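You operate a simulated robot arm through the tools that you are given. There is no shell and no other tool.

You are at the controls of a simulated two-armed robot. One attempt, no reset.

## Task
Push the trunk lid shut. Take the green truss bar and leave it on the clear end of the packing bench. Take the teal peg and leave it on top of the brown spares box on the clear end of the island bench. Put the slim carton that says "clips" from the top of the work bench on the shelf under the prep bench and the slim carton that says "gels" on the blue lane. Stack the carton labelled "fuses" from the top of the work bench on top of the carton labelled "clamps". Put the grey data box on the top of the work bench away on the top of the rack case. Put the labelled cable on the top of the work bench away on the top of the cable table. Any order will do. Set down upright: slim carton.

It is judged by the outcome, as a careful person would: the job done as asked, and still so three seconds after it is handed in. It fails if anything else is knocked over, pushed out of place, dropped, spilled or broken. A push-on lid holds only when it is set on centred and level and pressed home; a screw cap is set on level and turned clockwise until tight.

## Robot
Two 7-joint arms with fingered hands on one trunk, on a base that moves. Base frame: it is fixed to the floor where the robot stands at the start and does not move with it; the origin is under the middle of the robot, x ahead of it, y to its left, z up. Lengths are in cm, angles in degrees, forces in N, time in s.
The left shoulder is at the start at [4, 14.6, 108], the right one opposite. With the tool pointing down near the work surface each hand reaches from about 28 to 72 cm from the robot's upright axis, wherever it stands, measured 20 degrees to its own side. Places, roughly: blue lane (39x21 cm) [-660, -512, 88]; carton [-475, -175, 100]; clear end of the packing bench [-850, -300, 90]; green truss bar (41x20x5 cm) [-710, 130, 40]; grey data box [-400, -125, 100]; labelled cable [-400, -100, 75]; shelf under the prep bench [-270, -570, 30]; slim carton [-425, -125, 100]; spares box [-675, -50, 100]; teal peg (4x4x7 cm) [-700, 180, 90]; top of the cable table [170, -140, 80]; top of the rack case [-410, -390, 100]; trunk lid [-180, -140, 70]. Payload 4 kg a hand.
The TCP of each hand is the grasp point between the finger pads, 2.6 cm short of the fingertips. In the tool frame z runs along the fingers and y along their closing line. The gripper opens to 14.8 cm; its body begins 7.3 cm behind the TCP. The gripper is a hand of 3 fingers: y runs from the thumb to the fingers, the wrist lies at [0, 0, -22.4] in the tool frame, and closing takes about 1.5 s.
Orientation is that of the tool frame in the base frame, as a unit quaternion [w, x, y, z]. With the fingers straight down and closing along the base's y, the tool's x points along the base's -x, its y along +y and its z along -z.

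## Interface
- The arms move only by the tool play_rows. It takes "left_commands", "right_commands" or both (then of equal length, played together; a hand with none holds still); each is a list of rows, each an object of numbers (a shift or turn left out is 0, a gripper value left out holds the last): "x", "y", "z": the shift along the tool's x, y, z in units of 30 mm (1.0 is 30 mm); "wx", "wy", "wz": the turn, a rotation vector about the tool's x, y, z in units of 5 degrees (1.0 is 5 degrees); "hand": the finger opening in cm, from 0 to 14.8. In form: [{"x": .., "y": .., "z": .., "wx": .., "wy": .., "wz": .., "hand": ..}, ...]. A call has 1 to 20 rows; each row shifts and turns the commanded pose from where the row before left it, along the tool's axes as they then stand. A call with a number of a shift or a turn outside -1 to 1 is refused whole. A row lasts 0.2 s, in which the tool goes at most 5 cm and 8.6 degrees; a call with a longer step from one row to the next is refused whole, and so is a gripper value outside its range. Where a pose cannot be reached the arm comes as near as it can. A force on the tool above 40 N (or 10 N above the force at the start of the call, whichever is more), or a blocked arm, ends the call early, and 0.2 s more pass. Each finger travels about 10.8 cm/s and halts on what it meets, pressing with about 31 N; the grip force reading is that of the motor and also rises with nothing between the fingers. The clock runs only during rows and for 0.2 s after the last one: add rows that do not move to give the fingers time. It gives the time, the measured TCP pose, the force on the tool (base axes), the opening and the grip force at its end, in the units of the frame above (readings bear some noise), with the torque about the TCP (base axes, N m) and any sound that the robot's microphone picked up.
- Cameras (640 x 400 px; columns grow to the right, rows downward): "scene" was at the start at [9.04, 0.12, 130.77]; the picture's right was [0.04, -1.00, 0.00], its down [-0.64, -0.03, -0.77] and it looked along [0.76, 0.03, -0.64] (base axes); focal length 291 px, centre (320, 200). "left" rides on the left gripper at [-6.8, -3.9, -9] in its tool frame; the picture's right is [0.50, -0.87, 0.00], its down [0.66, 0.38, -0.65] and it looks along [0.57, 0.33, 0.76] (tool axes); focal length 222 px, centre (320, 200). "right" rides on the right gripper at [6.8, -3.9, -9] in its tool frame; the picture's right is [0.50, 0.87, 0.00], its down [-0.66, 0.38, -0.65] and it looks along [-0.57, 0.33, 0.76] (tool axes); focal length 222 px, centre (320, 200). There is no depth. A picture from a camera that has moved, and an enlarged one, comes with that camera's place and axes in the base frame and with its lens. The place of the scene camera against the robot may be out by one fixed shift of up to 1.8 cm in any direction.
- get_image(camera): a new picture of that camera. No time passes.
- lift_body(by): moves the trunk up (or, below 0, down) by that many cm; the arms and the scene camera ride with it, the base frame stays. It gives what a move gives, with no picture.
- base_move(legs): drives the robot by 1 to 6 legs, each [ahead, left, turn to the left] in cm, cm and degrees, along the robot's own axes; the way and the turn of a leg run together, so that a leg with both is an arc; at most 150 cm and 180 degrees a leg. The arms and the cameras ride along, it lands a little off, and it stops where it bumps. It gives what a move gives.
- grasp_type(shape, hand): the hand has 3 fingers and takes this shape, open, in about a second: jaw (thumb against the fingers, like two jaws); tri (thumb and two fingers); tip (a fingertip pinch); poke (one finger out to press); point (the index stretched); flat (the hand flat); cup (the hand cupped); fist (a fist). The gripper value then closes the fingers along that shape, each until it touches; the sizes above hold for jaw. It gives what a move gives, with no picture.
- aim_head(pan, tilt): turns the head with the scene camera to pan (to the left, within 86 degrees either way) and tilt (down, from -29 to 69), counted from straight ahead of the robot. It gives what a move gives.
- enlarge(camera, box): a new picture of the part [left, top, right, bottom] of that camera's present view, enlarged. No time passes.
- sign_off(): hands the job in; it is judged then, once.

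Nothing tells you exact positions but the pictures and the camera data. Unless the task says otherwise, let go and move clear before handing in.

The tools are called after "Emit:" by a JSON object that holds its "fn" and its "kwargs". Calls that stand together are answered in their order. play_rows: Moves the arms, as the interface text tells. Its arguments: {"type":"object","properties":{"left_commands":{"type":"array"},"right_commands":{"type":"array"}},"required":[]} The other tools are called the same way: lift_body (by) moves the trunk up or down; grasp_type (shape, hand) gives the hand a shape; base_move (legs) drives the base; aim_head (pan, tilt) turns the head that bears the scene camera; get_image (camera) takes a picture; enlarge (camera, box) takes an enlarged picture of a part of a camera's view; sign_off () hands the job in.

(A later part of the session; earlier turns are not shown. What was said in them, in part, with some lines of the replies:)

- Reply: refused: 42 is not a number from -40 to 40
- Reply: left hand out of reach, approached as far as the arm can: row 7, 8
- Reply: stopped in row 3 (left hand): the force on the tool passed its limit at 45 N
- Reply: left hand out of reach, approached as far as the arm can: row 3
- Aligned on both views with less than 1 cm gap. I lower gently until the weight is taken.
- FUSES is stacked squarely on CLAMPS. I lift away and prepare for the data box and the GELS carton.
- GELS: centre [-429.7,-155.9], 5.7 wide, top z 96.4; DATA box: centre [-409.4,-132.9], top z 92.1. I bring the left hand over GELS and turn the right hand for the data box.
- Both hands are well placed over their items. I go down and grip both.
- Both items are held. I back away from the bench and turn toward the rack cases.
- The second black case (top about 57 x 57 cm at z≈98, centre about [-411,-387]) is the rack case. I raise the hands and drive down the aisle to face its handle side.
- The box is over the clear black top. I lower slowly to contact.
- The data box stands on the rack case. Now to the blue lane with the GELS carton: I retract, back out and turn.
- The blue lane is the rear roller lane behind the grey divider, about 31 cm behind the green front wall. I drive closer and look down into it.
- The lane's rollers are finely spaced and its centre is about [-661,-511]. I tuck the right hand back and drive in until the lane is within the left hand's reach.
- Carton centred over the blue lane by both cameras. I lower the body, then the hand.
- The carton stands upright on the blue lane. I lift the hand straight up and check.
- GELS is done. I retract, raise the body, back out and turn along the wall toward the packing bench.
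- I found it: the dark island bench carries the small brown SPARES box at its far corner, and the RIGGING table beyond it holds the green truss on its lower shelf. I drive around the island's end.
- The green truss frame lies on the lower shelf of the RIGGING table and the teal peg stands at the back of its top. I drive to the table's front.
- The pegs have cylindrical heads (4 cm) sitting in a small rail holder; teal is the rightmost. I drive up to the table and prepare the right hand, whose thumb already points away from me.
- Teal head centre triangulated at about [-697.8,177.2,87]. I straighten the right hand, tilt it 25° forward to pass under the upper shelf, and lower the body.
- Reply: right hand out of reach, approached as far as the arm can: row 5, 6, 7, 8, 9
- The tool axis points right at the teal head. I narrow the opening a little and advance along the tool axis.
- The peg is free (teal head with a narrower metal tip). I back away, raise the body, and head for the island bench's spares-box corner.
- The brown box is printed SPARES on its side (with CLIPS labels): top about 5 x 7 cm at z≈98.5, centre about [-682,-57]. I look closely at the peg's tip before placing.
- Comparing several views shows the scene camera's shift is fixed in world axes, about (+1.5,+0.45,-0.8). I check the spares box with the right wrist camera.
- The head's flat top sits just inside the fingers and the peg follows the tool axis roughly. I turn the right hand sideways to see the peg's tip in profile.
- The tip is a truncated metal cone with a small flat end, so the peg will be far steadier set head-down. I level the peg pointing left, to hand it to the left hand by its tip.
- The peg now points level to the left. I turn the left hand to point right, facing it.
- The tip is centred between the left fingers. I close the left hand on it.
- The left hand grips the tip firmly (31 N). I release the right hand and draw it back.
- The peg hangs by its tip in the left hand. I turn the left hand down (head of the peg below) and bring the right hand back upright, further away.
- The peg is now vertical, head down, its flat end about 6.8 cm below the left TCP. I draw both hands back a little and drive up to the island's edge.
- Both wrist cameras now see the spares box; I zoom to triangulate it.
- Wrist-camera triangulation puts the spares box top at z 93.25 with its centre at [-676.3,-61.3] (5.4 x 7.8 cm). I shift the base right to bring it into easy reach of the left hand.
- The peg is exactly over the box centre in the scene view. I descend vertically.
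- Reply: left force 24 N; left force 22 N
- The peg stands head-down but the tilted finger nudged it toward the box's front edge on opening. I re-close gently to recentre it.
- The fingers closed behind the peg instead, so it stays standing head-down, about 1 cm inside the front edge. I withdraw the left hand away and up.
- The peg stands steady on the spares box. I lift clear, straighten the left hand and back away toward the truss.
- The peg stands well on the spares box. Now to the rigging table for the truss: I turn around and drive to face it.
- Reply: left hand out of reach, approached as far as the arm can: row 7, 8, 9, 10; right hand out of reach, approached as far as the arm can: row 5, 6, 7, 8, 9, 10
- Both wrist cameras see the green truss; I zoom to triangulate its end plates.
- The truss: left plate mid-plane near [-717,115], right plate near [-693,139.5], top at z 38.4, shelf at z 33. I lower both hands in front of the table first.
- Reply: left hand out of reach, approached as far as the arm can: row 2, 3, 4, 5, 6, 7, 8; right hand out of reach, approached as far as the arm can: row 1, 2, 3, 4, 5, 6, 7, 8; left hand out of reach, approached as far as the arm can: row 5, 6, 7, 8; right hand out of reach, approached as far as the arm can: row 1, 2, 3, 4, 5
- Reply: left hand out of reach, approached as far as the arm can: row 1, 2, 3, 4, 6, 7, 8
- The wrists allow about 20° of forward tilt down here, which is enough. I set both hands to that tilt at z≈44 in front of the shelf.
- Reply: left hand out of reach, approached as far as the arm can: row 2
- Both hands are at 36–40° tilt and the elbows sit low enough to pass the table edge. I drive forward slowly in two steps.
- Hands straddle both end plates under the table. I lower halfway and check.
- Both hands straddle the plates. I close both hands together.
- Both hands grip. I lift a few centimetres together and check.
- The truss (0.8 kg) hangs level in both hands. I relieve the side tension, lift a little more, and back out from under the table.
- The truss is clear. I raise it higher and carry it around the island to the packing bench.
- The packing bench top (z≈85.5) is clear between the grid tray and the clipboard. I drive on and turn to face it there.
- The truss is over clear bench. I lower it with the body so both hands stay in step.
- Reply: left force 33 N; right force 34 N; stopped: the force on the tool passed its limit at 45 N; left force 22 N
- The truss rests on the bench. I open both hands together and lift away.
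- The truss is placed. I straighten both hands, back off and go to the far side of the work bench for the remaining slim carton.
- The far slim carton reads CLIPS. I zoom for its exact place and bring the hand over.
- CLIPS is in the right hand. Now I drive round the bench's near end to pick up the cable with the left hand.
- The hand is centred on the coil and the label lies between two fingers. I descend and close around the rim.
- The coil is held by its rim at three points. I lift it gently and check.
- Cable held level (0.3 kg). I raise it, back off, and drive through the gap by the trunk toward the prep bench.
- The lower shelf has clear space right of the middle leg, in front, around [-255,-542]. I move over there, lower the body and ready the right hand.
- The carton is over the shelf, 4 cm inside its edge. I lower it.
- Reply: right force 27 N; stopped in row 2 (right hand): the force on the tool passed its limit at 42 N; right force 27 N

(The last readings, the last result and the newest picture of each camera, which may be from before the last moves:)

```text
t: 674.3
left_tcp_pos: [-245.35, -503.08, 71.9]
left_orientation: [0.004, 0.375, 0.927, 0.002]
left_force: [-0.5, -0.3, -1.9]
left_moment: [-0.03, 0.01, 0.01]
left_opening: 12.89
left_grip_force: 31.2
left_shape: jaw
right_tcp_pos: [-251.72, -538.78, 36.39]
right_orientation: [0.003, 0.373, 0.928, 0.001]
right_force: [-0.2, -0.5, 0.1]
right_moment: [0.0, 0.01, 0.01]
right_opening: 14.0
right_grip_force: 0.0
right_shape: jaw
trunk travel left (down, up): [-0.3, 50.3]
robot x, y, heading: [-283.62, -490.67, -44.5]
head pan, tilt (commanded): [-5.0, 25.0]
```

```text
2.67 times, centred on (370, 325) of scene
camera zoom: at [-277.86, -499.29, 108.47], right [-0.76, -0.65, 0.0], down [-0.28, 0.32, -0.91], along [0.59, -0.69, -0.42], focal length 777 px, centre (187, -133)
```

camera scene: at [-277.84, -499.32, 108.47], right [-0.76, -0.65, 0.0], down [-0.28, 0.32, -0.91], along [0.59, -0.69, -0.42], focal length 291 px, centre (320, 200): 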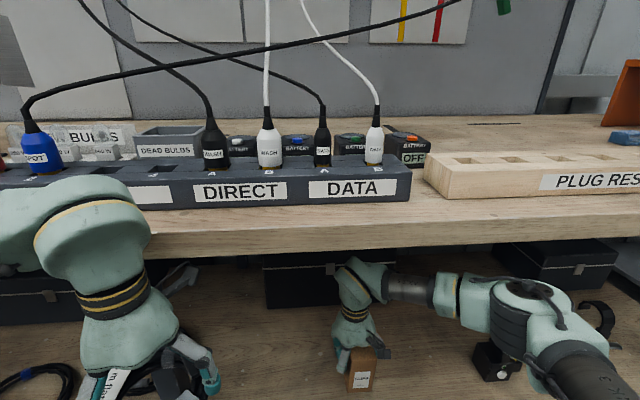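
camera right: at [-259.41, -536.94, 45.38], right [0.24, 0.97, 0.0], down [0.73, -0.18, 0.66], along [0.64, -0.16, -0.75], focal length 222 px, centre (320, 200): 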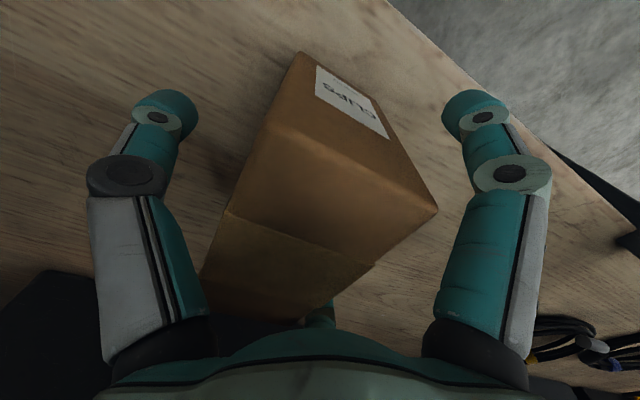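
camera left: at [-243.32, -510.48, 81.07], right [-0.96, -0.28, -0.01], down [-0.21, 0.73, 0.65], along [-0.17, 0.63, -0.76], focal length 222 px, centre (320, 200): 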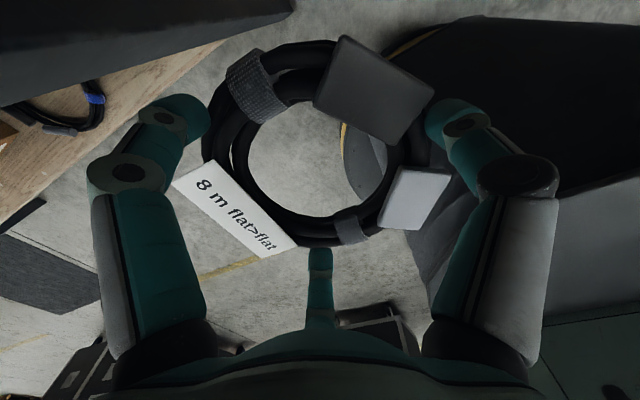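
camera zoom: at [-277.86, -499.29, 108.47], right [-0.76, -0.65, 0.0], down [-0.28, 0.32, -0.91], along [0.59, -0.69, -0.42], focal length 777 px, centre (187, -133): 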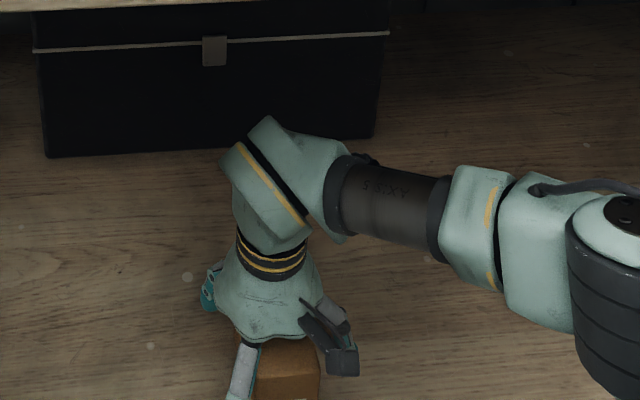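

Emit:
{"fn": "play_rows", "kwargs": {"right_commands": [{"z": -0.3}, {"z": -0.6}, {"z": -0.8}, {"z": -0.8}, {"z": -0.8}, {"z": -0.5}, {}]}}

Emit:
{"fn": "base_move", "kwargs": {"legs": [[-50, 0, 0]]}}

Emit:
{"fn": "get_image", "kwargs": {"camera": "scene"}}

Emit:
{"fn": "enlarge", "kwargs": {"camera": "scene", "box": [230, 200, 480, 360]}}

```text
t: 675.9
left_tcp_pos: [-245.37, -503.1, 71.92]
left_orientation: [0.003, 0.375, 0.927, 0.001]
left_force: [0.4, -0.3, -2.6]
left_moment: [0.01, 0.04, 0.01]
left_opening: 12.88
left_grip_force: 30.8
left_shape: jaw
right_tcp_pos: [-251.76, -538.71, 47.82]
right_orientation: [0.004, 0.373, 0.928, 0.0]
right_force: [0.3, 0.1, -0.5]
right_moment: [0.02, 0.0, 0.02]
right_opening: 13.98
right_grip_force: 0.1
right_shape: jaw
trunk travel left (down, up): [-0.3, 50.3]
robot x, y, heading: [-284.17, -490.87, -44.6]
head pan, tilt (commanded): [-5.0, 25.0]
```

```text
t: 678.8
left_tcp_pos: [-280.96, -468.18, 71.89]
left_orientation: [0.004, 0.374, 0.927, 0.001]
left_force: [0.5, 0.1, -2.9]
left_moment: [-0.01, -0.02, 0.02]
left_opening: 12.86
left_grip_force: 31.4
left_shape: jaw
right_tcp_pos: [-287.4, -503.93, 47.85]
right_orientation: [0.003, 0.373, 0.928, 0.001]
right_force: [-0.1, -0.4, 0.7]
right_moment: [-0.02, 0.02, 0.02]
right_opening: 13.95
right_grip_force: 0.0
right_shape: jaw
trunk travel left (down, up): [-0.3, 50.3]
robot x, y, heading: [-319.59, -455.74, -44.2]
head pan, tilt (commanded): [-5.0, 25.0]
```

```text
taken
camera scene: at [-313.52, -464.43, 108.48], right [-0.76, -0.65, 0.0], down [-0.28, 0.32, -0.91], along [0.59, -0.69, -0.42], focal length 291 px, centre (320, 200)
```

scene: 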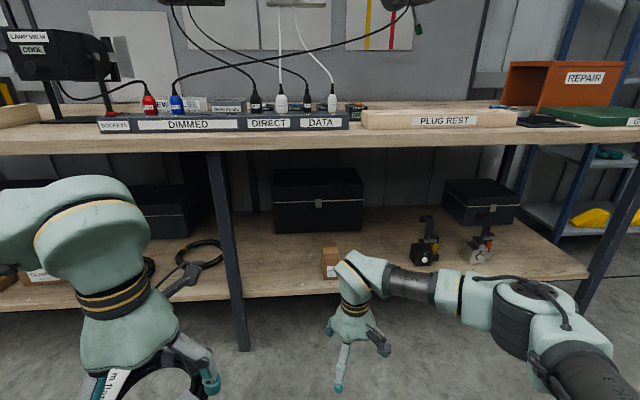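

```text
2.50 times, centred on (355, 280) of scene
camera zoom: at [-313.52, -464.43, 108.48], right [-0.76, -0.65, 0.0], down [-0.28, 0.32, -0.91], along [0.59, -0.69, -0.42], focal length 728 px, centre (232, 0)
```

zoom: 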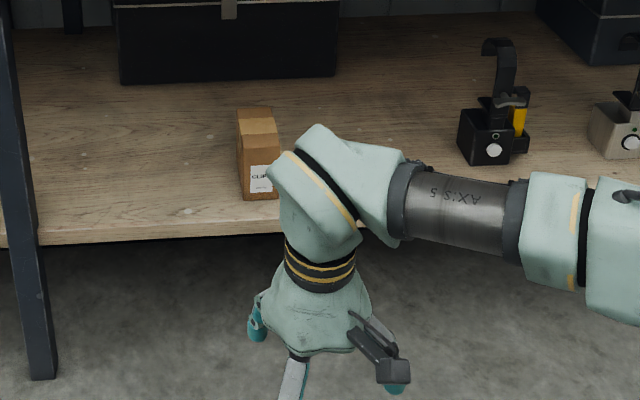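

CLIPS stands upright on the shelf under the prep bench. I raise the body and drive along the wall aisle to the cable table.

Emit:
{"fn": "lift_body", "kwargs": {"by": 40}}

Emit:
{"fn": "lift_body", "kwargs": {"by": 10}}

Emit:
{"fn": "play_rows", "kwargs": {"right_commands": [{"z": -0.9}, {"z": -0.9}, {"z": -0.9}, {"z": -0.9}, {"z": -0.9}, {"x": 0.6}, {"x": 0.6}, {}]}}

Emit:
{"fn": "base_move", "kwargs": {"legs": [[0, 0, 89], [20, -38, 0]]}}

Emit:
{"fn": "aim_head", "kwargs": {"pan": 0, "tilt": 22}}

Emit:
{"fn": "get_image", "kwargs": {"camera": "scene"}}

```text
t: 682.7
left_tcp_pos: [-281.0, -468.25, 111.79]
left_orientation: [0.003, 0.374, 0.927, 0.001]
left_force: [-0.1, 0.1, -2.7]
left_moment: [0.02, 0.01, 0.05]
left_opening: 12.87
left_grip_force: 31.0
left_shape: jaw
right_tcp_pos: [-287.23, -503.89, 87.64]
right_orientation: [0.003, 0.372, 0.928, 0.0]
right_force: [-0.9, 0.1, -0.1]
right_moment: [0.01, 0.01, 0.01]
right_opening: 13.98
right_grip_force: 0.1
right_shape: jaw
trunk travel left (down, up): [-40.3, 10.3]
robot x, y, heading: [-319.35, -455.84, -44.2]
head pan, tilt (commanded): [-5.0, 25.0]
```

```text
t: 684.0
left_tcp_pos: [-280.93, -468.27, 121.82]
left_orientation: [0.003, 0.375, 0.927, 0.001]
left_force: [-0.9, -0.3, -3.4]
left_moment: [-0.01, 0.02, -0.02]
left_opening: 12.88
left_grip_force: 31.1
left_shape: jaw
right_tcp_pos: [-287.35, -503.94, 97.69]
right_orientation: [0.003, 0.372, 0.928, 0.001]
right_force: [0.3, 0.1, 0.1]
right_moment: [-0.02, 0.02, 0.02]
right_opening: 13.97
right_grip_force: 0.1
right_shape: jaw
trunk travel left (down, up): [-50.3, 0.3]
robot x, y, heading: [-319.28, -455.99, -44.4]
head pan, tilt (commanded): [-5.0, 25.0]
```

```text
t: 685.8
left_tcp_pos: [-280.94, -468.2, 121.74]
left_orientation: [0.004, 0.375, 0.927, 0.001]
left_force: [-0.8, -0.5, -3.7]
left_moment: [0.0, 0.03, 0.01]
left_opening: 12.88
left_grip_force: 31.3
left_shape: jaw
right_tcp_pos: [-289.91, -501.49, 111.14]
right_orientation: [0.003, 0.373, 0.928, 0.0]
right_force: [0.3, -0.4, 0.1]
right_moment: [-0.01, -0.01, 0.01]
right_opening: 13.99
right_grip_force: 0.1
right_shape: jaw
trunk travel left (down, up): [-50.3, 0.3]
robot x, y, heading: [-319.58, -455.53, -44.2]
head pan, tilt (commanded): [-5.0, 25.0]
```

```text
t: 692.3
left_tcp_pos: [-266.6, -428.84, 121.79]
left_orientation: [0.001, -0.395, 0.919, 0.003]
left_force: [0.2, 0.1, -3.3]
left_moment: [0.01, 0.02, -0.04]
left_opening: 12.9
left_grip_force: 31.2
left_shape: jaw
right_tcp_pos: [-233.16, -437.46, 111.22]
right_orientation: [0.002, -0.397, 0.918, 0.001]
right_force: [-0.7, 1.6, -0.2]
right_moment: [0.03, -0.04, 0.01]
right_opening: 13.99
right_grip_force: 0.0
right_shape: jaw
trunk travel left (down, up): [-50.3, 0.3]
robot x, y, heading: [-278.09, -467.79, 46.2]
head pan, tilt (commanded): [-5.0, 25.0]
```

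```text
t: 692.9
left_tcp_pos: [-266.34, -428.96, 121.82]
left_orientation: [0.0, -0.395, 0.919, 0.003]
left_force: [-0.1, 0.5, -2.7]
left_moment: [-0.02, 0.01, -0.01]
left_opening: 12.87
left_grip_force: 30.7
left_shape: jaw
right_tcp_pos: [-233.13, -437.54, 111.34]
right_orientation: [0.001, -0.397, 0.918, 0.003]
right_force: [-0.5, 0.5, 0.6]
right_moment: [0.0, -0.03, 0.0]
right_opening: 13.99
right_grip_force: 0.0
right_shape: jaw
trunk travel left (down, up): [-50.3, 0.3]
robot x, y, heading: [-278.43, -467.39, 46.3]
head pan, tilt (commanded): [0.0, 22.0]
```

```text
taken
camera scene: at [-272.11, -459.5, 158.83], right [0.72, -0.69, 0.0], down [-0.26, -0.27, -0.93], along [0.64, 0.67, -0.38], focal length 291 px, centre (320, 200)
```

scene: 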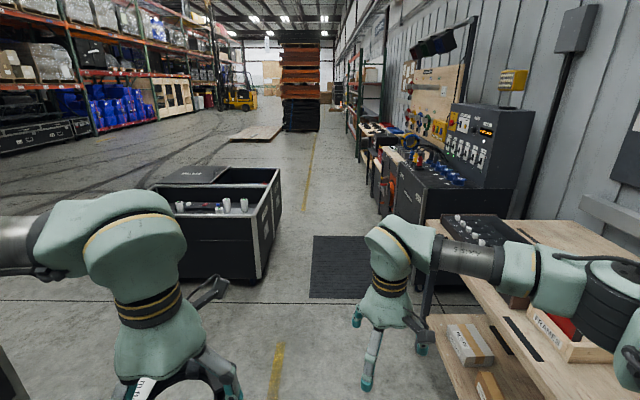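

Emit:
{"fn": "base_move", "kwargs": {"legs": [[0, 0, -1.3], [150, 0, 0], [150, 0, 0], [130, 0, 0]]}}

Emit:
{"fn": "aim_head", "kwargs": {"pan": -30, "tilt": 25}}

Emit:
{"fn": "get_image", "kwargs": {"camera": "scene"}}

```text
t: 713.6
left_tcp_pos: [41.06, -135.1, 121.89]
left_orientation: [0.002, -0.37, 0.929, 0.004]
left_force: [-0.6, 0.1, -3.2]
left_moment: [0.03, 0.01, 0.04]
left_opening: 12.88
left_grip_force: 31.3
left_shape: jaw
right_tcp_pos: [74.01, -145.46, 111.26]
right_orientation: [0.002, -0.37, 0.929, 0.002]
right_force: [0.1, -0.5, 1.4]
right_moment: [-0.04, -0.05, 0.0]
right_opening: 13.99
right_grip_force: 0.1
right_shape: jaw
trunk travel left (down, up): [-50.3, 0.3]
robot x, y, heading: [27.14, -173.07, 43.1]
head pan, tilt (commanded): [0.0, 22.0]
```

```text
t: 714.6
left_tcp_pos: [41.08, -134.98, 121.78]
left_orientation: [0.0, -0.369, 0.929, 0.003]
left_force: [-0.3, 0.2, -2.6]
left_moment: [0.0, 0.02, 0.0]
left_opening: 12.87
left_grip_force: 30.8
left_shape: jaw
right_tcp_pos: [73.95, -145.5, 111.34]
right_orientation: [0.002, -0.37, 0.929, 0.002]
right_force: [0.2, 0.1, 0.1]
right_moment: [-0.01, 0.02, -0.02]
right_opening: 13.98
right_grip_force: 0.0
right_shape: jaw
trunk travel left (down, up): [-50.3, 0.3]
robot x, y, heading: [26.91, -173.03, 43.1]
head pan, tilt (commanded): [-30.0, 25.0]
```

```text
taken
camera scene: at [35.93, -169.59, 158.34], right [0.23, -0.97, 0.0], down [-0.41, -0.1, -0.91], along [0.88, 0.2, -0.42], focal length 291 px, centre (320, 200)
```

scene: 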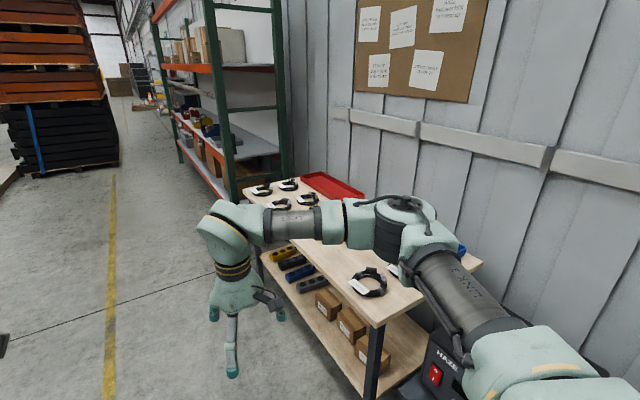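

Emit:
{"fn": "base_move", "kwargs": {"legs": [[0, 0, 2], [105, 0, 0], [0, 0, -90]]}}

Emit:
{"fn": "aim_head", "kwargs": {"pan": 0, "tilt": 35}}

Emit:
{"fn": "get_image", "kwargs": {"camera": "scene"}}

```text
t: 724.2
left_tcp_pos: [139.93, -110.01, 121.82]
left_orientation: [0.002, 0.373, 0.928, 0.002]
left_force: [0.6, -0.7, -2.2]
left_moment: [0.01, -0.02, 0.03]
left_opening: 12.91
left_grip_force: 31.7
left_shape: jaw
right_tcp_pos: [131.1, -143.34, 111.25]
right_orientation: [0.003, 0.371, 0.928, 0.001]
right_force: [-0.1, -0.5, 0.1]
right_moment: [-0.01, 0.02, -0.02]
right_opening: 13.97
right_grip_force: 0.0
right_shape: jaw
trunk travel left (down, up): [-50.3, 0.3]
robot x, y, heading: [101.68, -98.11, -44.0]
head pan, tilt (commanded): [-30.0, 25.0]
```

```text
t: 725.1
left_tcp_pos: [139.94, -110.0, 121.72]
left_orientation: [0.002, 0.373, 0.928, 0.002]
left_force: [-0.2, -0.7, -3.0]
left_moment: [-0.02, 0.02, 0.0]
left_opening: 12.86
left_grip_force: 31.1
left_shape: jaw
right_tcp_pos: [131.03, -143.41, 111.24]
right_orientation: [0.004, 0.371, 0.929, 0.001]
right_force: [0.7, 0.7, 0.3]
right_moment: [0.05, -0.01, 0.03]
right_opening: 13.97
right_grip_force: 0.0
right_shape: jaw
trunk travel left (down, up): [-50.3, 0.3]
robot x, y, heading: [101.48, -97.62, -44.1]
head pan, tilt (commanded): [0.0, 35.0]
```

```text
taken
camera scene: at [107.69, -105.54, 156.77], right [-0.7, -0.72, 0.0], down [-0.41, 0.4, -0.82], along [0.59, -0.57, -0.57], focal length 291 px, centre (320, 200)
```

scene: 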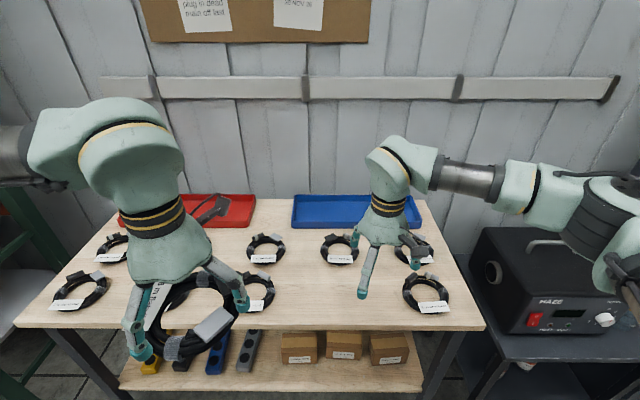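

Emit:
{"fn": "play_rows", "kwargs": {"right_commands": [{"x": 0.8, "y": -0.8}, {"x": 0.8, "y": -0.8}, {"x": 0.8, "y": -0.8}, {"y": -0.8}, {}]}}

Emit:
{"fn": "enlarge", "kwargs": {"camera": "scene", "box": [220, 180, 480, 330]}}

Emit:
{"fn": "enlarge", "kwargs": {"camera": "scene", "box": [0, 180, 240, 340]}}

Emit:
{"fn": "aim_head", "kwargs": {"pan": 0, "tilt": 5}}

Emit:
{"fn": "enlarge", "kwargs": {"camera": "scene", "box": [100, 0, 420, 200]}}

```text
t: 726.4
left_tcp_pos: [139.93, -109.85, 121.83]
left_orientation: [0.002, 0.373, 0.928, 0.002]
left_force: [1.0, 0.5, -2.7]
left_moment: [0.01, 0.02, 0.02]
left_opening: 12.86
left_grip_force: 31.1
left_shape: jaw
right_tcp_pos: [119.32, -145.4, 111.02]
right_orientation: [0.003, 0.372, 0.928, 0.001]
right_force: [-0.6, 0.2, 0.1]
right_moment: [0.04, -0.03, -0.02]
right_opening: 13.99
right_grip_force: 0.1
right_shape: jaw
trunk travel left (down, up): [-50.3, 0.3]
robot x, y, heading: [101.78, -97.56, -44.4]
head pan, tilt (commanded): [0.0, 35.0]
```

```text
2.46 times, centred on (350, 255) of scene
camera zoom: at [107.73, -105.53, 156.77], right [-0.7, -0.72, 0.0], down [-0.41, 0.4, -0.82], along [0.59, -0.57, -0.57], focal length 717 px, centre (246, 65)
```

zoom: 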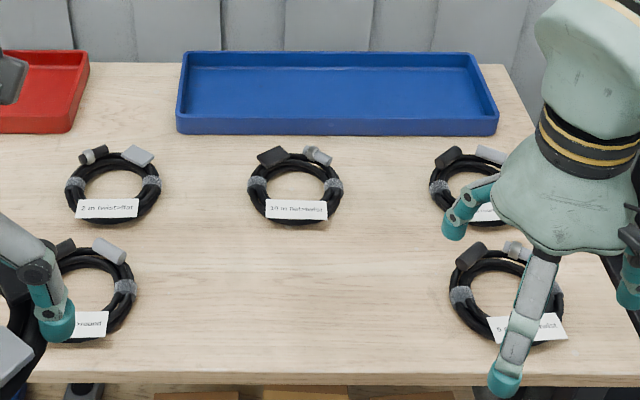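

```text
2.50 times, centred on (120, 260) of scene
camera zoom: at [107.73, -105.53, 156.77], right [-0.7, -0.72, 0.0], down [-0.41, 0.4, -0.82], along [0.59, -0.57, -0.57], focal length 728 px, centre (820, 50)
```

zoom: 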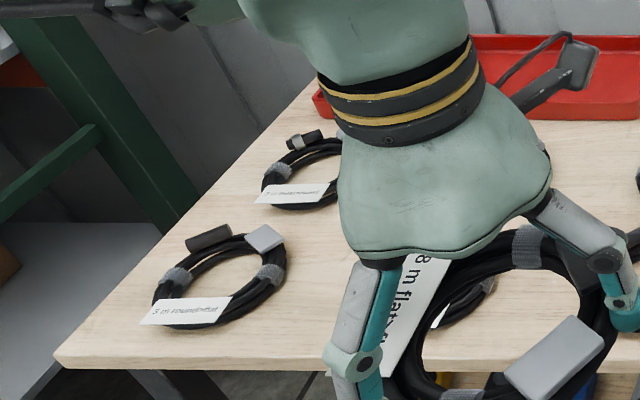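

```text
t: 727.3
left_tcp_pos: [139.87, -110.02, 121.77]
left_orientation: [0.003, 0.373, 0.928, 0.002]
left_force: [-0.8, 0.7, -2.4]
left_moment: [0.02, -0.01, -0.01]
left_opening: 12.87
left_grip_force: 31.1
left_shape: jaw
right_tcp_pos: [119.16, -145.41, 111.15]
right_orientation: [0.003, 0.372, 0.928, 0.001]
right_force: [-0.1, -0.5, 0.2]
right_moment: [-0.02, 0.02, 0.02]
right_opening: 13.99
right_grip_force: 0.1
right_shape: jaw
trunk travel left (down, up): [-50.3, 0.3]
robot x, y, heading: [101.3, -97.48, -44.2]
head pan, tilt (commanded): [0.0, 5.0]
```

```text
2.00 times, centred on (260, 100) of scene
camera zoom: at [107.96, -105.8, 161.58], right [-0.7, -0.72, 0.0], down [-0.06, 0.06, -1.0], along [0.71, -0.69, -0.09], focal length 583 px, centre (440, 400)
```

zoom: 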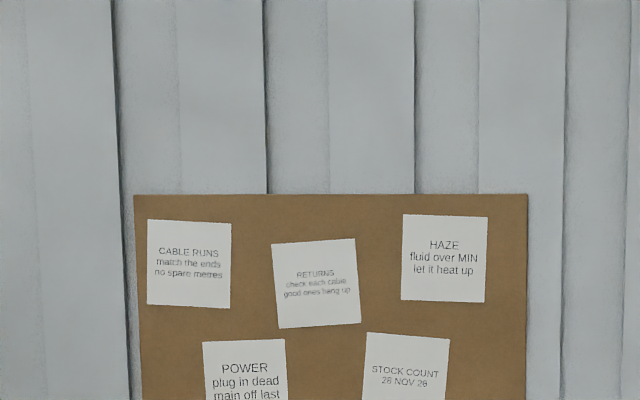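

The notices are only general; the front row has an empty slot in the middle. I shift to bring it under the left hand.

Emit:
{"fn": "base_move", "kwargs": {"legs": [[0, -21, 0], [14, 0, 0]]}}

Emit:
{"fn": "aim_head", "kwargs": {"pan": 8, "tilt": 45}}

Emit:
{"fn": "play_rows", "kwargs": {"left_commands": [{}, {}]}}

Emit:
{"fn": "get_image", "kwargs": {"camera": "scene"}}

Emit:
{"fn": "get_image", "kwargs": {"camera": "left"}}

Emit:
{"fn": "get_image", "kwargs": {"camera": "right"}}

```text
t: 729.9
left_tcp_pos: [134.74, -134.75, 122.0]
left_orientation: [0.004, 0.374, 0.928, 0.002]
left_force: [0.4, -0.3, -2.7]
left_moment: [-0.02, 0.01, -0.04]
left_opening: 12.86
left_grip_force: 31.3
left_shape: jaw
right_tcp_pos: [114.05, -170.15, 111.14]
right_orientation: [0.004, 0.372, 0.928, 0.0]
right_force: [-0.8, 0.2, -0.9]
right_moment: [0.02, -0.03, -0.02]
right_opening: 13.96
right_grip_force: 0.0
right_shape: jaw
trunk travel left (down, up): [-50.3, 0.3]
robot x, y, heading: [96.53, -122.63, -44.3]
head pan, tilt (commanded): [0.0, 5.0]
```

```text
t: 730.9
left_tcp_pos: [134.92, -134.88, 121.84]
left_orientation: [0.004, 0.373, 0.928, 0.001]
left_force: [0.5, 0.0, -3.1]
left_moment: [0.0, -0.02, -0.01]
left_opening: 12.88
left_grip_force: 30.9
left_shape: jaw
right_tcp_pos: [114.37, -170.29, 111.1]
right_orientation: [0.004, 0.37, 0.929, 0.001]
right_force: [0.2, 0.5, 0.8]
right_moment: [-0.01, -0.01, 0.01]
right_opening: 13.96
right_grip_force: 0.1
right_shape: jaw
trunk travel left (down, up): [-50.3, 0.3]
robot x, y, heading: [96.29, -122.74, -44.5]
head pan, tilt (commanded): [8.0, 45.0]
```

```text
t: 731.5
left_tcp_pos: [135.02, -134.88, 121.8]
left_orientation: [0.003, 0.373, 0.928, 0.002]
left_force: [-1.1, 0.7, -2.6]
left_moment: [-0.03, 0.05, -0.01]
left_opening: 12.85
left_grip_force: 30.7
left_shape: jaw
right_tcp_pos: [114.35, -170.18, 111.19]
right_orientation: [0.003, 0.371, 0.928, 0.0]
right_force: [0.3, -0.1, 0.8]
right_moment: [0.0, 0.01, 0.0]
right_opening: 13.95
right_grip_force: 0.1
right_shape: jaw
trunk travel left (down, up): [-50.3, 0.3]
robot x, y, heading: [96.56, -122.62, -44.2]
head pan, tilt (commanded): [8.0, 45.0]
```

```text
taken
camera scene: at [103.06, -129.1, 155.29], right [-0.59, -0.81, 0.0], down [-0.57, 0.42, -0.71], along [0.57, -0.42, -0.71], focal length 291 px, centre (320, 200)
```

scene: 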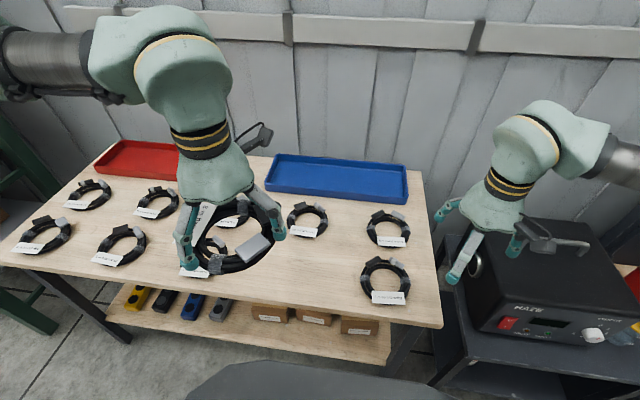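

```text
taken
camera left: at [137.08, -142.3, 130.95], right [-0.96, -0.28, -0.01], down [-0.22, 0.73, 0.65], along [-0.18, 0.63, -0.76], focal length 222 px, centre (320, 200)
```

left: 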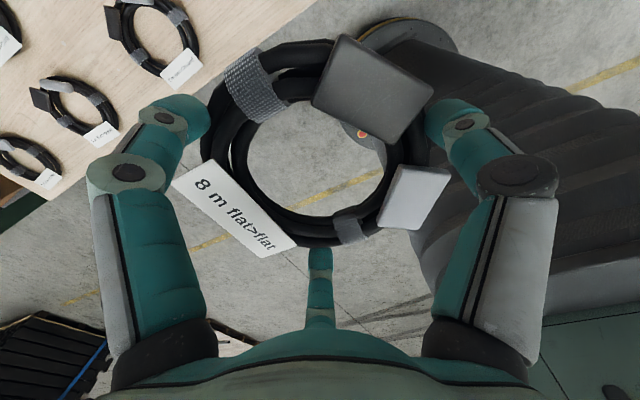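

```text
taken
camera right: at [106.61, -168.51, 120.21], right [0.24, 0.97, 0.0], down [0.73, -0.18, 0.66], along [0.64, -0.16, -0.75], focal length 222 px, centre (320, 200)
```

right: 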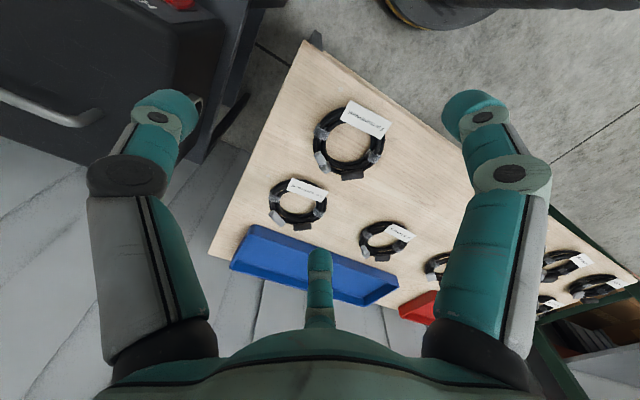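

Emit:
{"fn": "play_rows", "kwargs": {"left_commands": [{"x": -0.986, "y": -0.186}, {"x": -0.986, "y": -0.186}, {"x": -0.986, "y": -0.186}, {"x": -0.986, "y": -0.186}, {"x": -0.986, "y": -0.186}, {"x": -0.986, "y": -0.186}, {"z": 0.9}, {"z": 0.9}, {"z": 0.9}, {"z": 0.9}, {"z": 0.9}, {"z": 0.9}, {"z": 0.9}, {"z": 0.9}, {}, {}]}}

Emit:
{"fn": "get_image", "kwargs": {"camera": "scene"}}

Emit:
{"fn": "get_image", "kwargs": {"camera": "left"}}

Emit:
{"fn": "get_image", "kwargs": {"camera": "right"}}

```text
t: 734.9
left_tcp_pos: [145.6, -149.5, 100.33]
left_orientation: [0.004, 0.373, 0.928, 0.002]
left_force: [-0.2, -0.1, -2.5]
left_moment: [0.04, 0.0, 0.0]
left_opening: 12.89
left_grip_force: 30.8
left_shape: jaw
right_tcp_pos: [114.37, -170.33, 111.07]
right_orientation: [0.003, 0.371, 0.929, 0.0]
right_force: [-0.5, 0.1, 0.0]
right_moment: [0.01, -0.02, -0.01]
right_opening: 13.99
right_grip_force: 0.1
right_shape: jaw
trunk travel left (down, up): [-50.3, 0.3]
robot x, y, heading: [96.49, -122.63, -44.0]
head pan, tilt (commanded): [8.0, 45.0]
```

```text
taken
camera scene: at [103.06, -129.12, 155.29], right [-0.59, -0.81, 0.0], down [-0.57, 0.42, -0.71], along [0.57, -0.42, -0.71], focal length 291 px, centre (320, 200)
```

scene: 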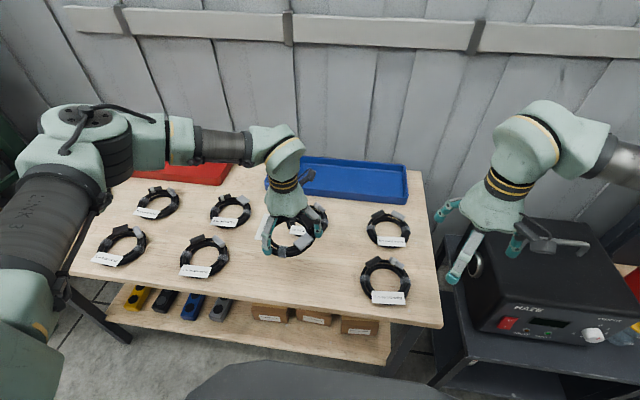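

```text
taken
camera left: at [147.58, -156.94, 109.48], right [-0.96, -0.28, -0.01], down [-0.22, 0.73, 0.65], along [-0.18, 0.63, -0.76], focal length 222 px, centre (320, 200)
```

left: 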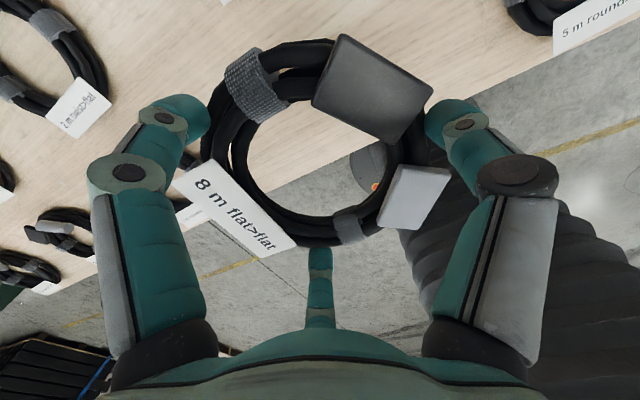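

```text
taken
camera right: at [106.61, -168.52, 120.21], right [0.24, 0.97, 0.0], down [0.73, -0.18, 0.66], along [0.64, -0.15, -0.75], focal length 222 px, centre (320, 200)
```

right: 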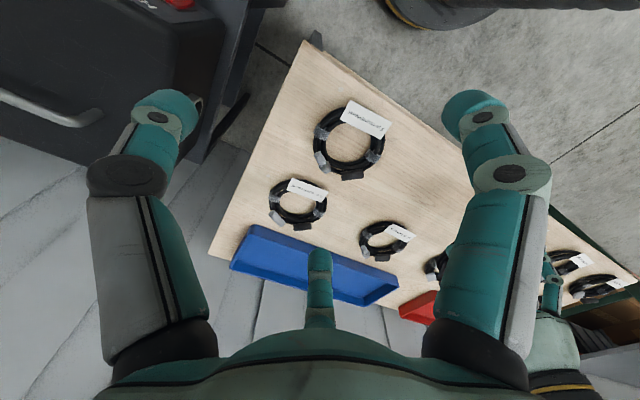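

The coil is over the empty slot. I lower it.

Emit:
{"fn": "play_rows", "kwargs": {"left_commands": [{"z": 0.9}, {"z": 0.9}, {"z": 0.9}, {"z": 0.9}, {"z": 0.9}, {"z": 0.6}, {}, {}]}}

Emit:
{"fn": "enlarge", "kwargs": {"camera": "scene", "box": [180, 170, 440, 330]}}

Emit:
{"fn": "get_image", "kwargs": {"camera": "left"}}

```text
t: 736.7
left_tcp_pos: [145.68, -149.61, 84.79]
left_orientation: [0.002, 0.373, 0.928, 0.001]
left_force: [0.8, -0.4, -2.0]
left_moment: [0.02, 0.01, 0.0]
left_opening: 12.86
left_grip_force: 31.0
left_shape: jaw
right_tcp_pos: [114.39, -170.35, 111.15]
right_orientation: [0.004, 0.371, 0.928, 0.001]
right_force: [0.3, -0.3, 0.1]
right_moment: [0.02, -0.01, 0.03]
right_opening: 13.96
right_grip_force: 0.0
right_shape: jaw
trunk travel left (down, up): [-50.3, 0.3]
robot x, y, heading: [96.7, -122.37, -44.1]
head pan, tilt (commanded): [8.0, 45.0]
```

```text
2.46 times, centred on (310, 250) of scene
camera zoom: at [103.08, -129.12, 155.29], right [-0.59, -0.81, 0.0], down [-0.57, 0.42, -0.71], along [0.57, -0.42, -0.71], focal length 717 px, centre (345, 77)
```

zoom: 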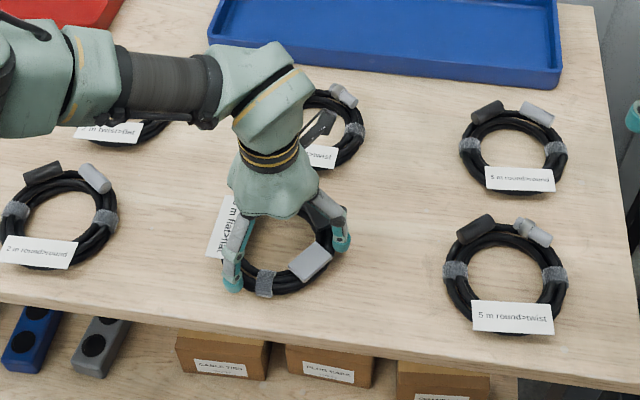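

```text
taken
camera left: at [147.76, -157.07, 94.06], right [-0.96, -0.28, -0.01], down [-0.22, 0.73, 0.65], along [-0.18, 0.63, -0.76], focal length 222 px, centre (320, 200)
```

left: 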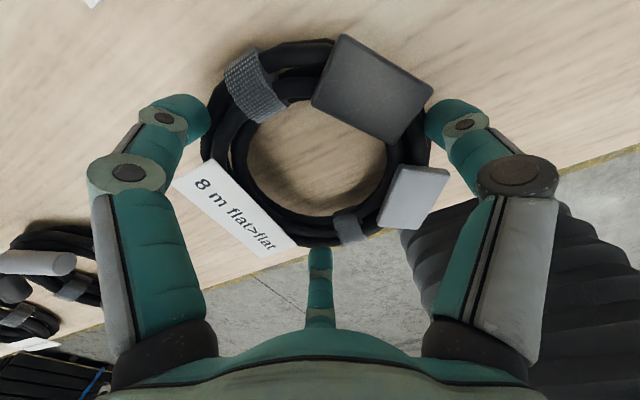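

Emit:
{"fn": "play_rows", "kwargs": {"left_commands": [{"z": 0.25}, {"z": 0.25}, {}]}}

Emit:
{"fn": "play_rows", "kwargs": {"left_commands": [{"z": 0.12}, {"z": 0.12}, {}, {}]}}

```text
t: 737.5
left_tcp_pos: [145.66, -149.7, 83.95]
left_orientation: [0.007, 0.374, 0.927, 0.0]
left_force: [0.4, 3.2, 36.6]
left_moment: [0.33, 0.28, -0.2]
left_opening: 12.85
left_grip_force: 31.3
left_shape: jaw
right_tcp_pos: [114.06, -170.14, 111.37]
right_orientation: [0.005, 0.371, 0.928, -0.001]
right_force: [0.0, 0.1, -0.9]
right_moment: [0.04, 0.0, -0.02]
right_opening: 13.99
right_grip_force: 0.1
right_shape: jaw
trunk travel left (down, up): [-50.3, 0.3]
robot x, y, heading: [96.62, -122.72, -44.2]
head pan, tilt (commanded): [8.0, 45.0]
```

```text
t: 738.0
left_tcp_pos: [145.71, -149.82, 83.95]
left_orientation: [0.006, 0.372, 0.928, -0.002]
left_force: [-7.8, 12.6, 30.4]
left_moment: [0.43, 0.26, -0.67]
left_opening: 12.8
left_grip_force: 31.1
left_shape: jaw
right_tcp_pos: [114.04, -170.02, 111.38]
right_orientation: [0.005, 0.371, 0.929, -0.001]
right_force: [0.4, -0.5, -0.3]
right_moment: [0.0, -0.04, -0.01]
right_opening: 13.98
right_grip_force: 0.1
right_shape: jaw
trunk travel left (down, up): [-50.3, 0.3]
robot x, y, heading: [97.21, -122.47, -44.0]
head pan, tilt (commanded): [8.0, 45.0]
stopped in row 2 (left hand): the force on the tool passed its limit at 49 N (the readings are from after the stop); the commanded pose is now the measured one
```

Emit:
{"fn": "play_rows", "kwargs": {"left_commands": [{"z": -0.12}, {}, {}]}}

Emit:
{"fn": "enlarge", "kwargs": {"camera": "scene", "box": [180, 170, 440, 330]}}

```text
t: 738.8
left_tcp_pos: [145.68, -149.79, 83.98]
left_orientation: [0.006, 0.373, 0.928, 0.0]
left_force: [-7.8, 8.3, 13.8]
left_moment: [0.15, 0.3, -0.45]
left_opening: 12.81
left_grip_force: 31.3
left_shape: jaw
right_tcp_pos: [114.14, -170.17, 111.24]
right_orientation: [0.003, 0.371, 0.929, 0.0]
right_force: [0.3, -0.2, -0.6]
right_moment: [-0.01, 0.03, -0.01]
right_opening: 13.97
right_grip_force: 0.0
right_shape: jaw
trunk travel left (down, up): [-50.3, 0.3]
robot x, y, heading: [96.64, -122.99, -44.1]
head pan, tilt (commanded): [8.0, 45.0]
```

```text
2.46 times, centred on (310, 250) of scene
camera zoom: at [102.77, -128.91, 155.31], right [-0.59, -0.81, 0.0], down [-0.57, 0.42, -0.71], along [0.57, -0.42, -0.71], focal length 717 px, centre (345, 77)
```

zoom: 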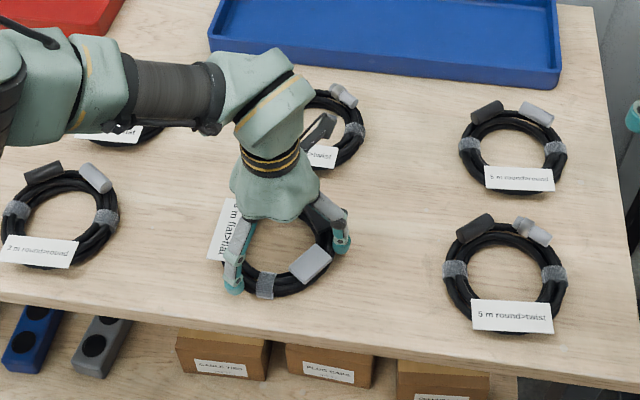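

Emit:
{"fn": "play_rows", "kwargs": {"left_commands": [{"z": -0.07}, {}, {}]}}

Emit:
{"fn": "play_rows", "kwargs": {"left_commands": [{"hand": 13.3}, {"hand": 13.8}, {"hand": 14.3}, {"hand": 14.8}, {"hand": 14.8}, {"hand": 14.8}, {}]}}

Emit:
{"fn": "enlarge", "kwargs": {"camera": "scene", "box": [180, 170, 440, 330]}}

Emit:
{"fn": "get_image", "kwargs": {"camera": "left"}}

```text
t: 739.6
left_tcp_pos: [146.08, -149.85, 84.23]
left_orientation: [0.006, 0.373, 0.928, -0.001]
left_force: [-0.7, 0.3, -1.9]
left_moment: [0.04, 0.07, -0.05]
left_opening: 12.76
left_grip_force: 31.0
left_shape: jaw
right_tcp_pos: [114.3, -170.39, 111.1]
right_orientation: [0.003, 0.372, 0.928, 0.001]
right_force: [0.6, 0.3, 0.4]
right_moment: [-0.03, -0.02, -0.01]
right_opening: 13.95
right_grip_force: 0.0
right_shape: jaw
trunk travel left (down, up): [-50.3, 0.3]
robot x, y, heading: [96.56, -122.95, -44.2]
head pan, tilt (commanded): [8.0, 45.0]
```

```text
t: 741.2
left_tcp_pos: [146.02, -149.94, 84.11]
left_orientation: [0.006, 0.373, 0.928, -0.001]
left_force: [-0.5, 0.1, 0.1]
left_moment: [-0.07, 0.0, 0.03]
left_opening: 14.78
left_grip_force: 0.0
left_shape: jaw
right_tcp_pos: [114.47, -170.4, 111.16]
right_orientation: [0.003, 0.371, 0.929, 0.001]
right_force: [0.0, 0.1, 0.8]
right_moment: [0.04, 0.0, 0.01]
right_opening: 13.98
right_grip_force: 0.1
right_shape: jaw
trunk travel left (down, up): [-50.3, 0.3]
robot x, y, heading: [96.26, -122.41, -44.1]
head pan, tilt (commanded): [8.0, 45.0]
```

```text
2.46 times, centred on (310, 250) of scene
camera zoom: at [103.04, -129.1, 155.29], right [-0.59, -0.81, 0.0], down [-0.57, 0.42, -0.71], along [0.57, -0.42, -0.71], focal length 717 px, centre (345, 77)
```

zoom: 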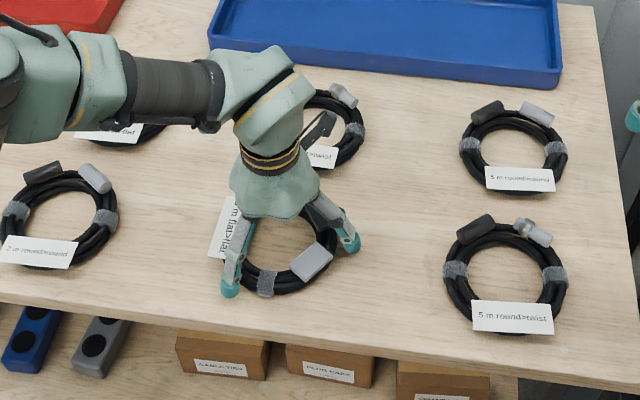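

```text
taken
camera left: at [148.0, -157.28, 93.4], right [-0.96, -0.28, -0.01], down [-0.22, 0.73, 0.65], along [-0.18, 0.62, -0.76], focal length 222 px, centre (320, 200)
```

left: 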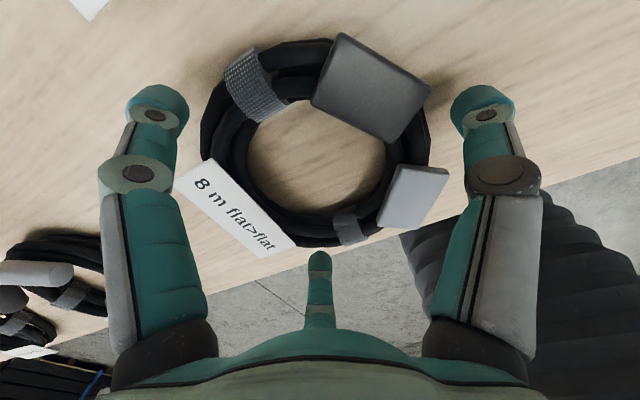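

The cable lies free on the table. I lift the hand straight up and back away, then look the result over.

Emit:
{"fn": "play_rows", "kwargs": {"left_commands": [{"z": -0.3}, {"z": -0.7}, {"z": -1}, {"z": -1}, {"z": -1}, {"z": -1}, {"z": -1}, {"z": -1}, {"z": -1}, {}]}}

Emit:
{"fn": "base_move", "kwargs": {"legs": [[-30, 0, 0]]}}

Emit:
{"fn": "aim_head", "kwargs": {"pan": 5, "tilt": 32}}

Emit:
{"fn": "get_image", "kwargs": {"camera": "scene"}}

```text
t: 743.4
left_tcp_pos: [145.73, -149.71, 108.24]
left_orientation: [0.005, 0.373, 0.928, -0.001]
left_force: [-0.3, -0.2, 0.4]
left_moment: [0.0, 0.02, 0.01]
left_opening: 14.79
left_grip_force: 0.1
left_shape: jaw
right_tcp_pos: [114.24, -170.36, 111.08]
right_orientation: [0.004, 0.371, 0.929, 0.001]
right_force: [0.1, 0.0, -0.3]
right_moment: [-0.02, 0.01, 0.04]
right_opening: 13.97
right_grip_force: 0.1
right_shape: jaw
trunk travel left (down, up): [-50.3, 0.3]
robot x, y, heading: [96.34, -122.81, -44.0]
head pan, tilt (commanded): [8.0, 45.0]
```

```text
t: 745.4
left_tcp_pos: [124.27, -129.16, 108.13]
left_orientation: [0.006, 0.374, 0.927, 0.0]
left_force: [0.3, 0.9, 0.3]
left_moment: [0.03, 0.03, -0.01]
left_opening: 14.81
left_grip_force: 0.0
left_shape: jaw
right_tcp_pos: [92.67, -149.69, 111.08]
right_orientation: [0.002, 0.373, 0.928, 0.001]
right_force: [-0.4, -0.4, -0.2]
right_moment: [0.02, 0.02, 0.03]
right_opening: 13.97
right_grip_force: 0.1
right_shape: jaw
trunk travel left (down, up): [-50.3, 0.3]
robot x, y, heading: [75.04, -101.66, -44.5]
head pan, tilt (commanded): [8.0, 45.0]
```

```text
t: 746.2
left_tcp_pos: [124.05, -128.89, 108.27]
left_orientation: [0.006, 0.375, 0.927, -0.001]
left_force: [0.2, -0.2, -0.2]
left_moment: [0.02, 0.0, 0.01]
left_opening: 14.81
left_grip_force: 0.0
left_shape: jaw
right_tcp_pos: [92.53, -149.35, 111.19]
right_orientation: [0.003, 0.373, 0.928, 0.001]
right_force: [0.5, -0.2, 0.2]
right_moment: [0.04, 0.01, -0.03]
right_opening: 13.94
right_grip_force: 0.0
right_shape: jaw
trunk travel left (down, up): [-50.3, 0.3]
robot x, y, heading: [75.16, -101.45, -44.1]
head pan, tilt (commanded): [5.0, 32.0]
```

```text
taken
camera scene: at [81.87, -109.01, 157.23], right [-0.63, -0.77, 0.0], down [-0.41, 0.34, -0.85], along [0.66, -0.54, -0.53], focal length 291 px, centre (320, 200)
```

scene: 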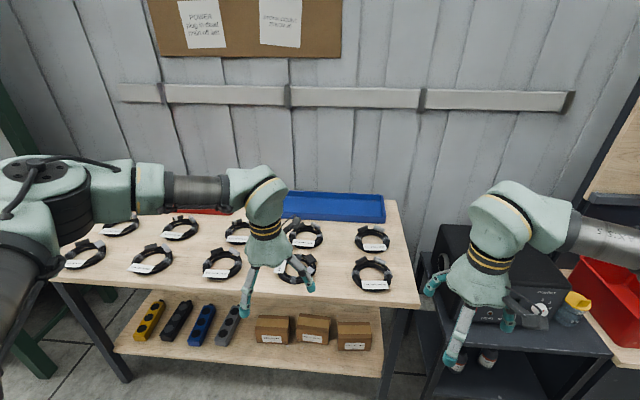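

The cable is away. Before handing in, I drive back to check the trunk lid up close.

Emit:
{"fn": "base_move", "kwargs": {"legs": [[-20, 0, 0], [0, 0, -136], [120, 0, 0], [0, 0, 40]]}}

Emit:
{"fn": "aim_head", "kwargs": {"pan": 0, "tilt": 30}}

Emit:
{"fn": "get_image", "kwargs": {"camera": "scene"}}

```text
t: 761.0
left_tcp_pos: [-92.91, -131.51, 108.24]
left_orientation: [0.004, 0.941, 0.339, -0.004]
left_force: [0.0, 0.3, -0.7]
left_moment: [0.03, 0.0, 0.01]
left_opening: 14.8
left_grip_force: 0.0
left_shape: jaw
right_tcp_pos: [-109.6, -97.95, 111.11]
right_orientation: [0.003, 0.94, 0.34, -0.003]
right_force: [0.2, 0.0, 1.2]
right_moment: [0.04, 0.04, 0.01]
right_opening: 14.0
right_grip_force: 0.1
right_shape: jaw
trunk travel left (down, up): [-50.3, 0.3]
robot x, y, heading: [-59.9, -85.96, -140.6]
head pan, tilt (commanded): [5.0, 32.0]
```

```text
t: 761.7
left_tcp_pos: [-92.72, -131.63, 108.28]
left_orientation: [0.003, 0.941, 0.34, -0.006]
left_force: [-1.4, -0.7, -0.2]
left_moment: [0.0, 0.0, 0.0]
left_opening: 14.82
left_grip_force: 0.0
left_shape: jaw
right_tcp_pos: [-109.62, -98.1, 111.18]
right_orientation: [0.003, 0.94, 0.34, -0.001]
right_force: [-0.4, -0.1, 0.2]
right_moment: [0.02, 0.0, -0.03]
right_opening: 13.97
right_grip_force: 0.0
right_shape: jaw
trunk travel left (down, up): [-50.3, 0.3]
robot x, y, heading: [-60.12, -85.94, -140.7]
head pan, tilt (commanded): [0.0, 30.0]
```

```text
taken
camera scene: at [-70.31, -93.05, 157.55], right [-0.63, 0.77, 0.0], down [0.39, 0.32, -0.87], along [-0.67, -0.55, -0.5], focal length 291 px, centre (320, 200)
```

scene: 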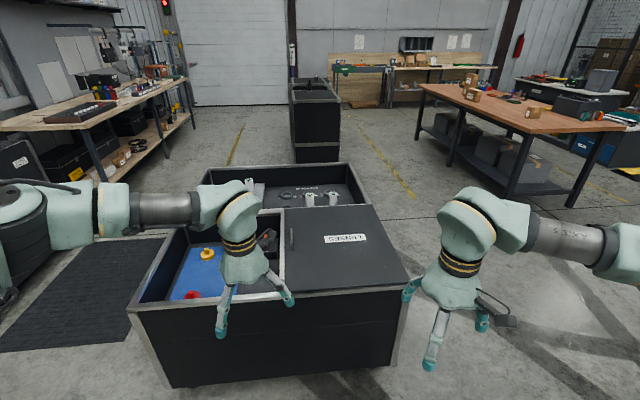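

Emit:
{"fn": "play_rows", "kwargs": {"left_commands": [{"y": 1}, {"y": 1}, {"y": 1}, {"y": 1}, {"y": 1}, {"y": 1}, {"y": 1}, {}]}}

Emit:
{"fn": "enlarge", "kwargs": {"camera": "scene", "box": [120, 150, 430, 320]}}

Emit:
{"fn": "enlarge", "kwargs": {"camera": "scene", "box": [230, 190, 330, 300]}}

Emit:
{"fn": "enlarge", "kwargs": {"camera": "scene", "box": [340, 190, 430, 310]}}

```text
t: 763.5
left_tcp_pos: [-79.3, -147.85, 108.32]
left_orientation: [0.004, 0.941, 0.339, -0.005]
left_force: [0.0, 0.1, -0.2]
left_moment: [-0.01, 0.01, 0.0]
left_opening: 14.79
left_grip_force: 0.1
left_shape: jaw
right_tcp_pos: [-109.64, -98.13, 111.2]
right_orientation: [0.003, 0.94, 0.34, -0.003]
right_force: [0.5, 0.2, -0.4]
right_moment: [-0.01, 0.01, -0.01]
right_opening: 13.96
right_grip_force: 0.1
right_shape: jaw
trunk travel left (down, up): [-50.3, 0.3]
robot x, y, heading: [-60.41, -85.84, -140.8]
head pan, tilt (commanded): [0.0, 30.0]
```

```text
2.06 times, centred on (275, 235) of scene
camera zoom: at [-70.33, -93.05, 157.55], right [-0.63, 0.77, 0.0], down [0.39, 0.32, -0.87], along [-0.67, -0.55, -0.5], focal length 602 px, centre (413, 128)
```

zoom: 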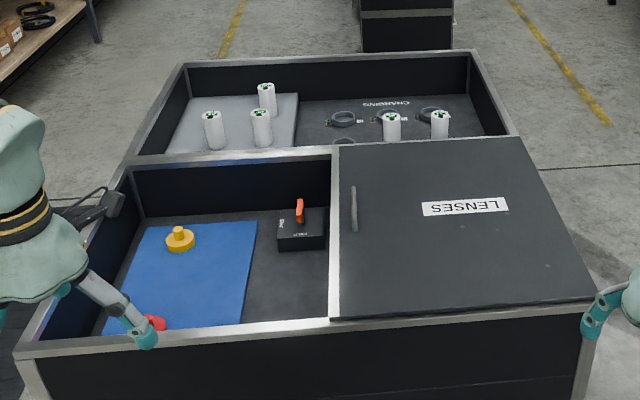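

```text
3.64 times, centred on (280, 245) of scene
camera zoom: at [-70.33, -93.05, 157.55], right [-0.63, 0.77, 0.0], down [0.39, 0.32, -0.87], along [-0.67, -0.55, -0.5], focal length 1060 px, centre (466, 36)
```

zoom: 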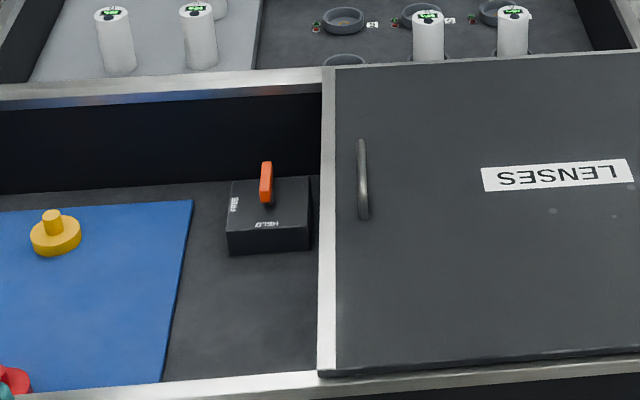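

```text
3.33 times, centred on (385, 250) of scene
camera zoom: at [-70.33, -93.05, 157.55], right [-0.63, 0.77, 0.0], down [0.39, 0.32, -0.87], along [-0.67, -0.55, -0.5], focal length 971 px, centre (103, 33)
```

zoom: 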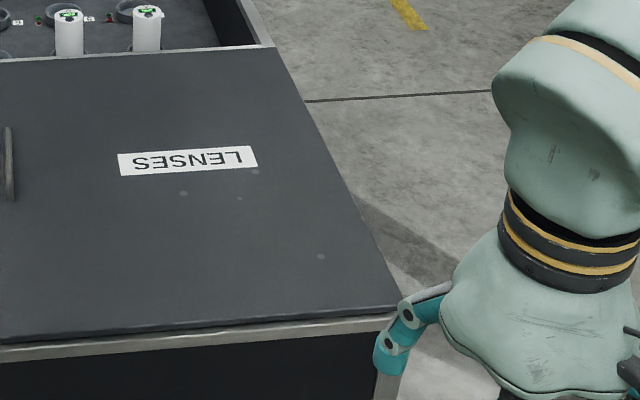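

I checked the trunk up close and the lid is shut. It covers the LENSES compartment right up to the partition strip. These are also placed, and both hands are empty and clear:
- the truss bar on the packing bench
- the peg on the spares box
- the CLIPS carton on the shelf under the prep bench, upright
- the GELS carton on the blue lane, upright
- FUSES on top of CLAMPS
- the data box on the rack case
- the cable on the cable table

I'm handing in now.

Emit:
{"fn": "sign_off", "kwargs": {}}

```text
The job is handed in.
```

The job is handed in. Everything you asked for was done, and both hands are empty and clear.

- **Trunk lid:** pushed shut. A last look showed it covering the LENSES compartment right up to the partition strip.
- **Green truss bar:** on the clear part of the packing bench, between the grid tray and the clipboard.
- **Teal peg:** on top of the spares box. I set it head-down, because its metal tip has only a small flat end. It moved as I let go, so it stands about 1 cm inside the box's front edge rather than centred. It was steady when I last looked.
- **CLIPS carton:** upright on the shelf under the prep bench.
- **GELS carton:** upright on the blue lane.
- **FUSES carton:** stacked squarely on CLAMPS.
- **Data box:** on top of the rack case.
- **Labelled cable:** in the empty front slot of the cable table.

While picking up the FUSES carton, one finger first landed on its top edge with about 45 N. It stayed upright and looked undamaged. I did not see anything else knocked over or pushed out of place.

Apart from the lid, I checked each item when I placed it and did not go round them all again before handing in.
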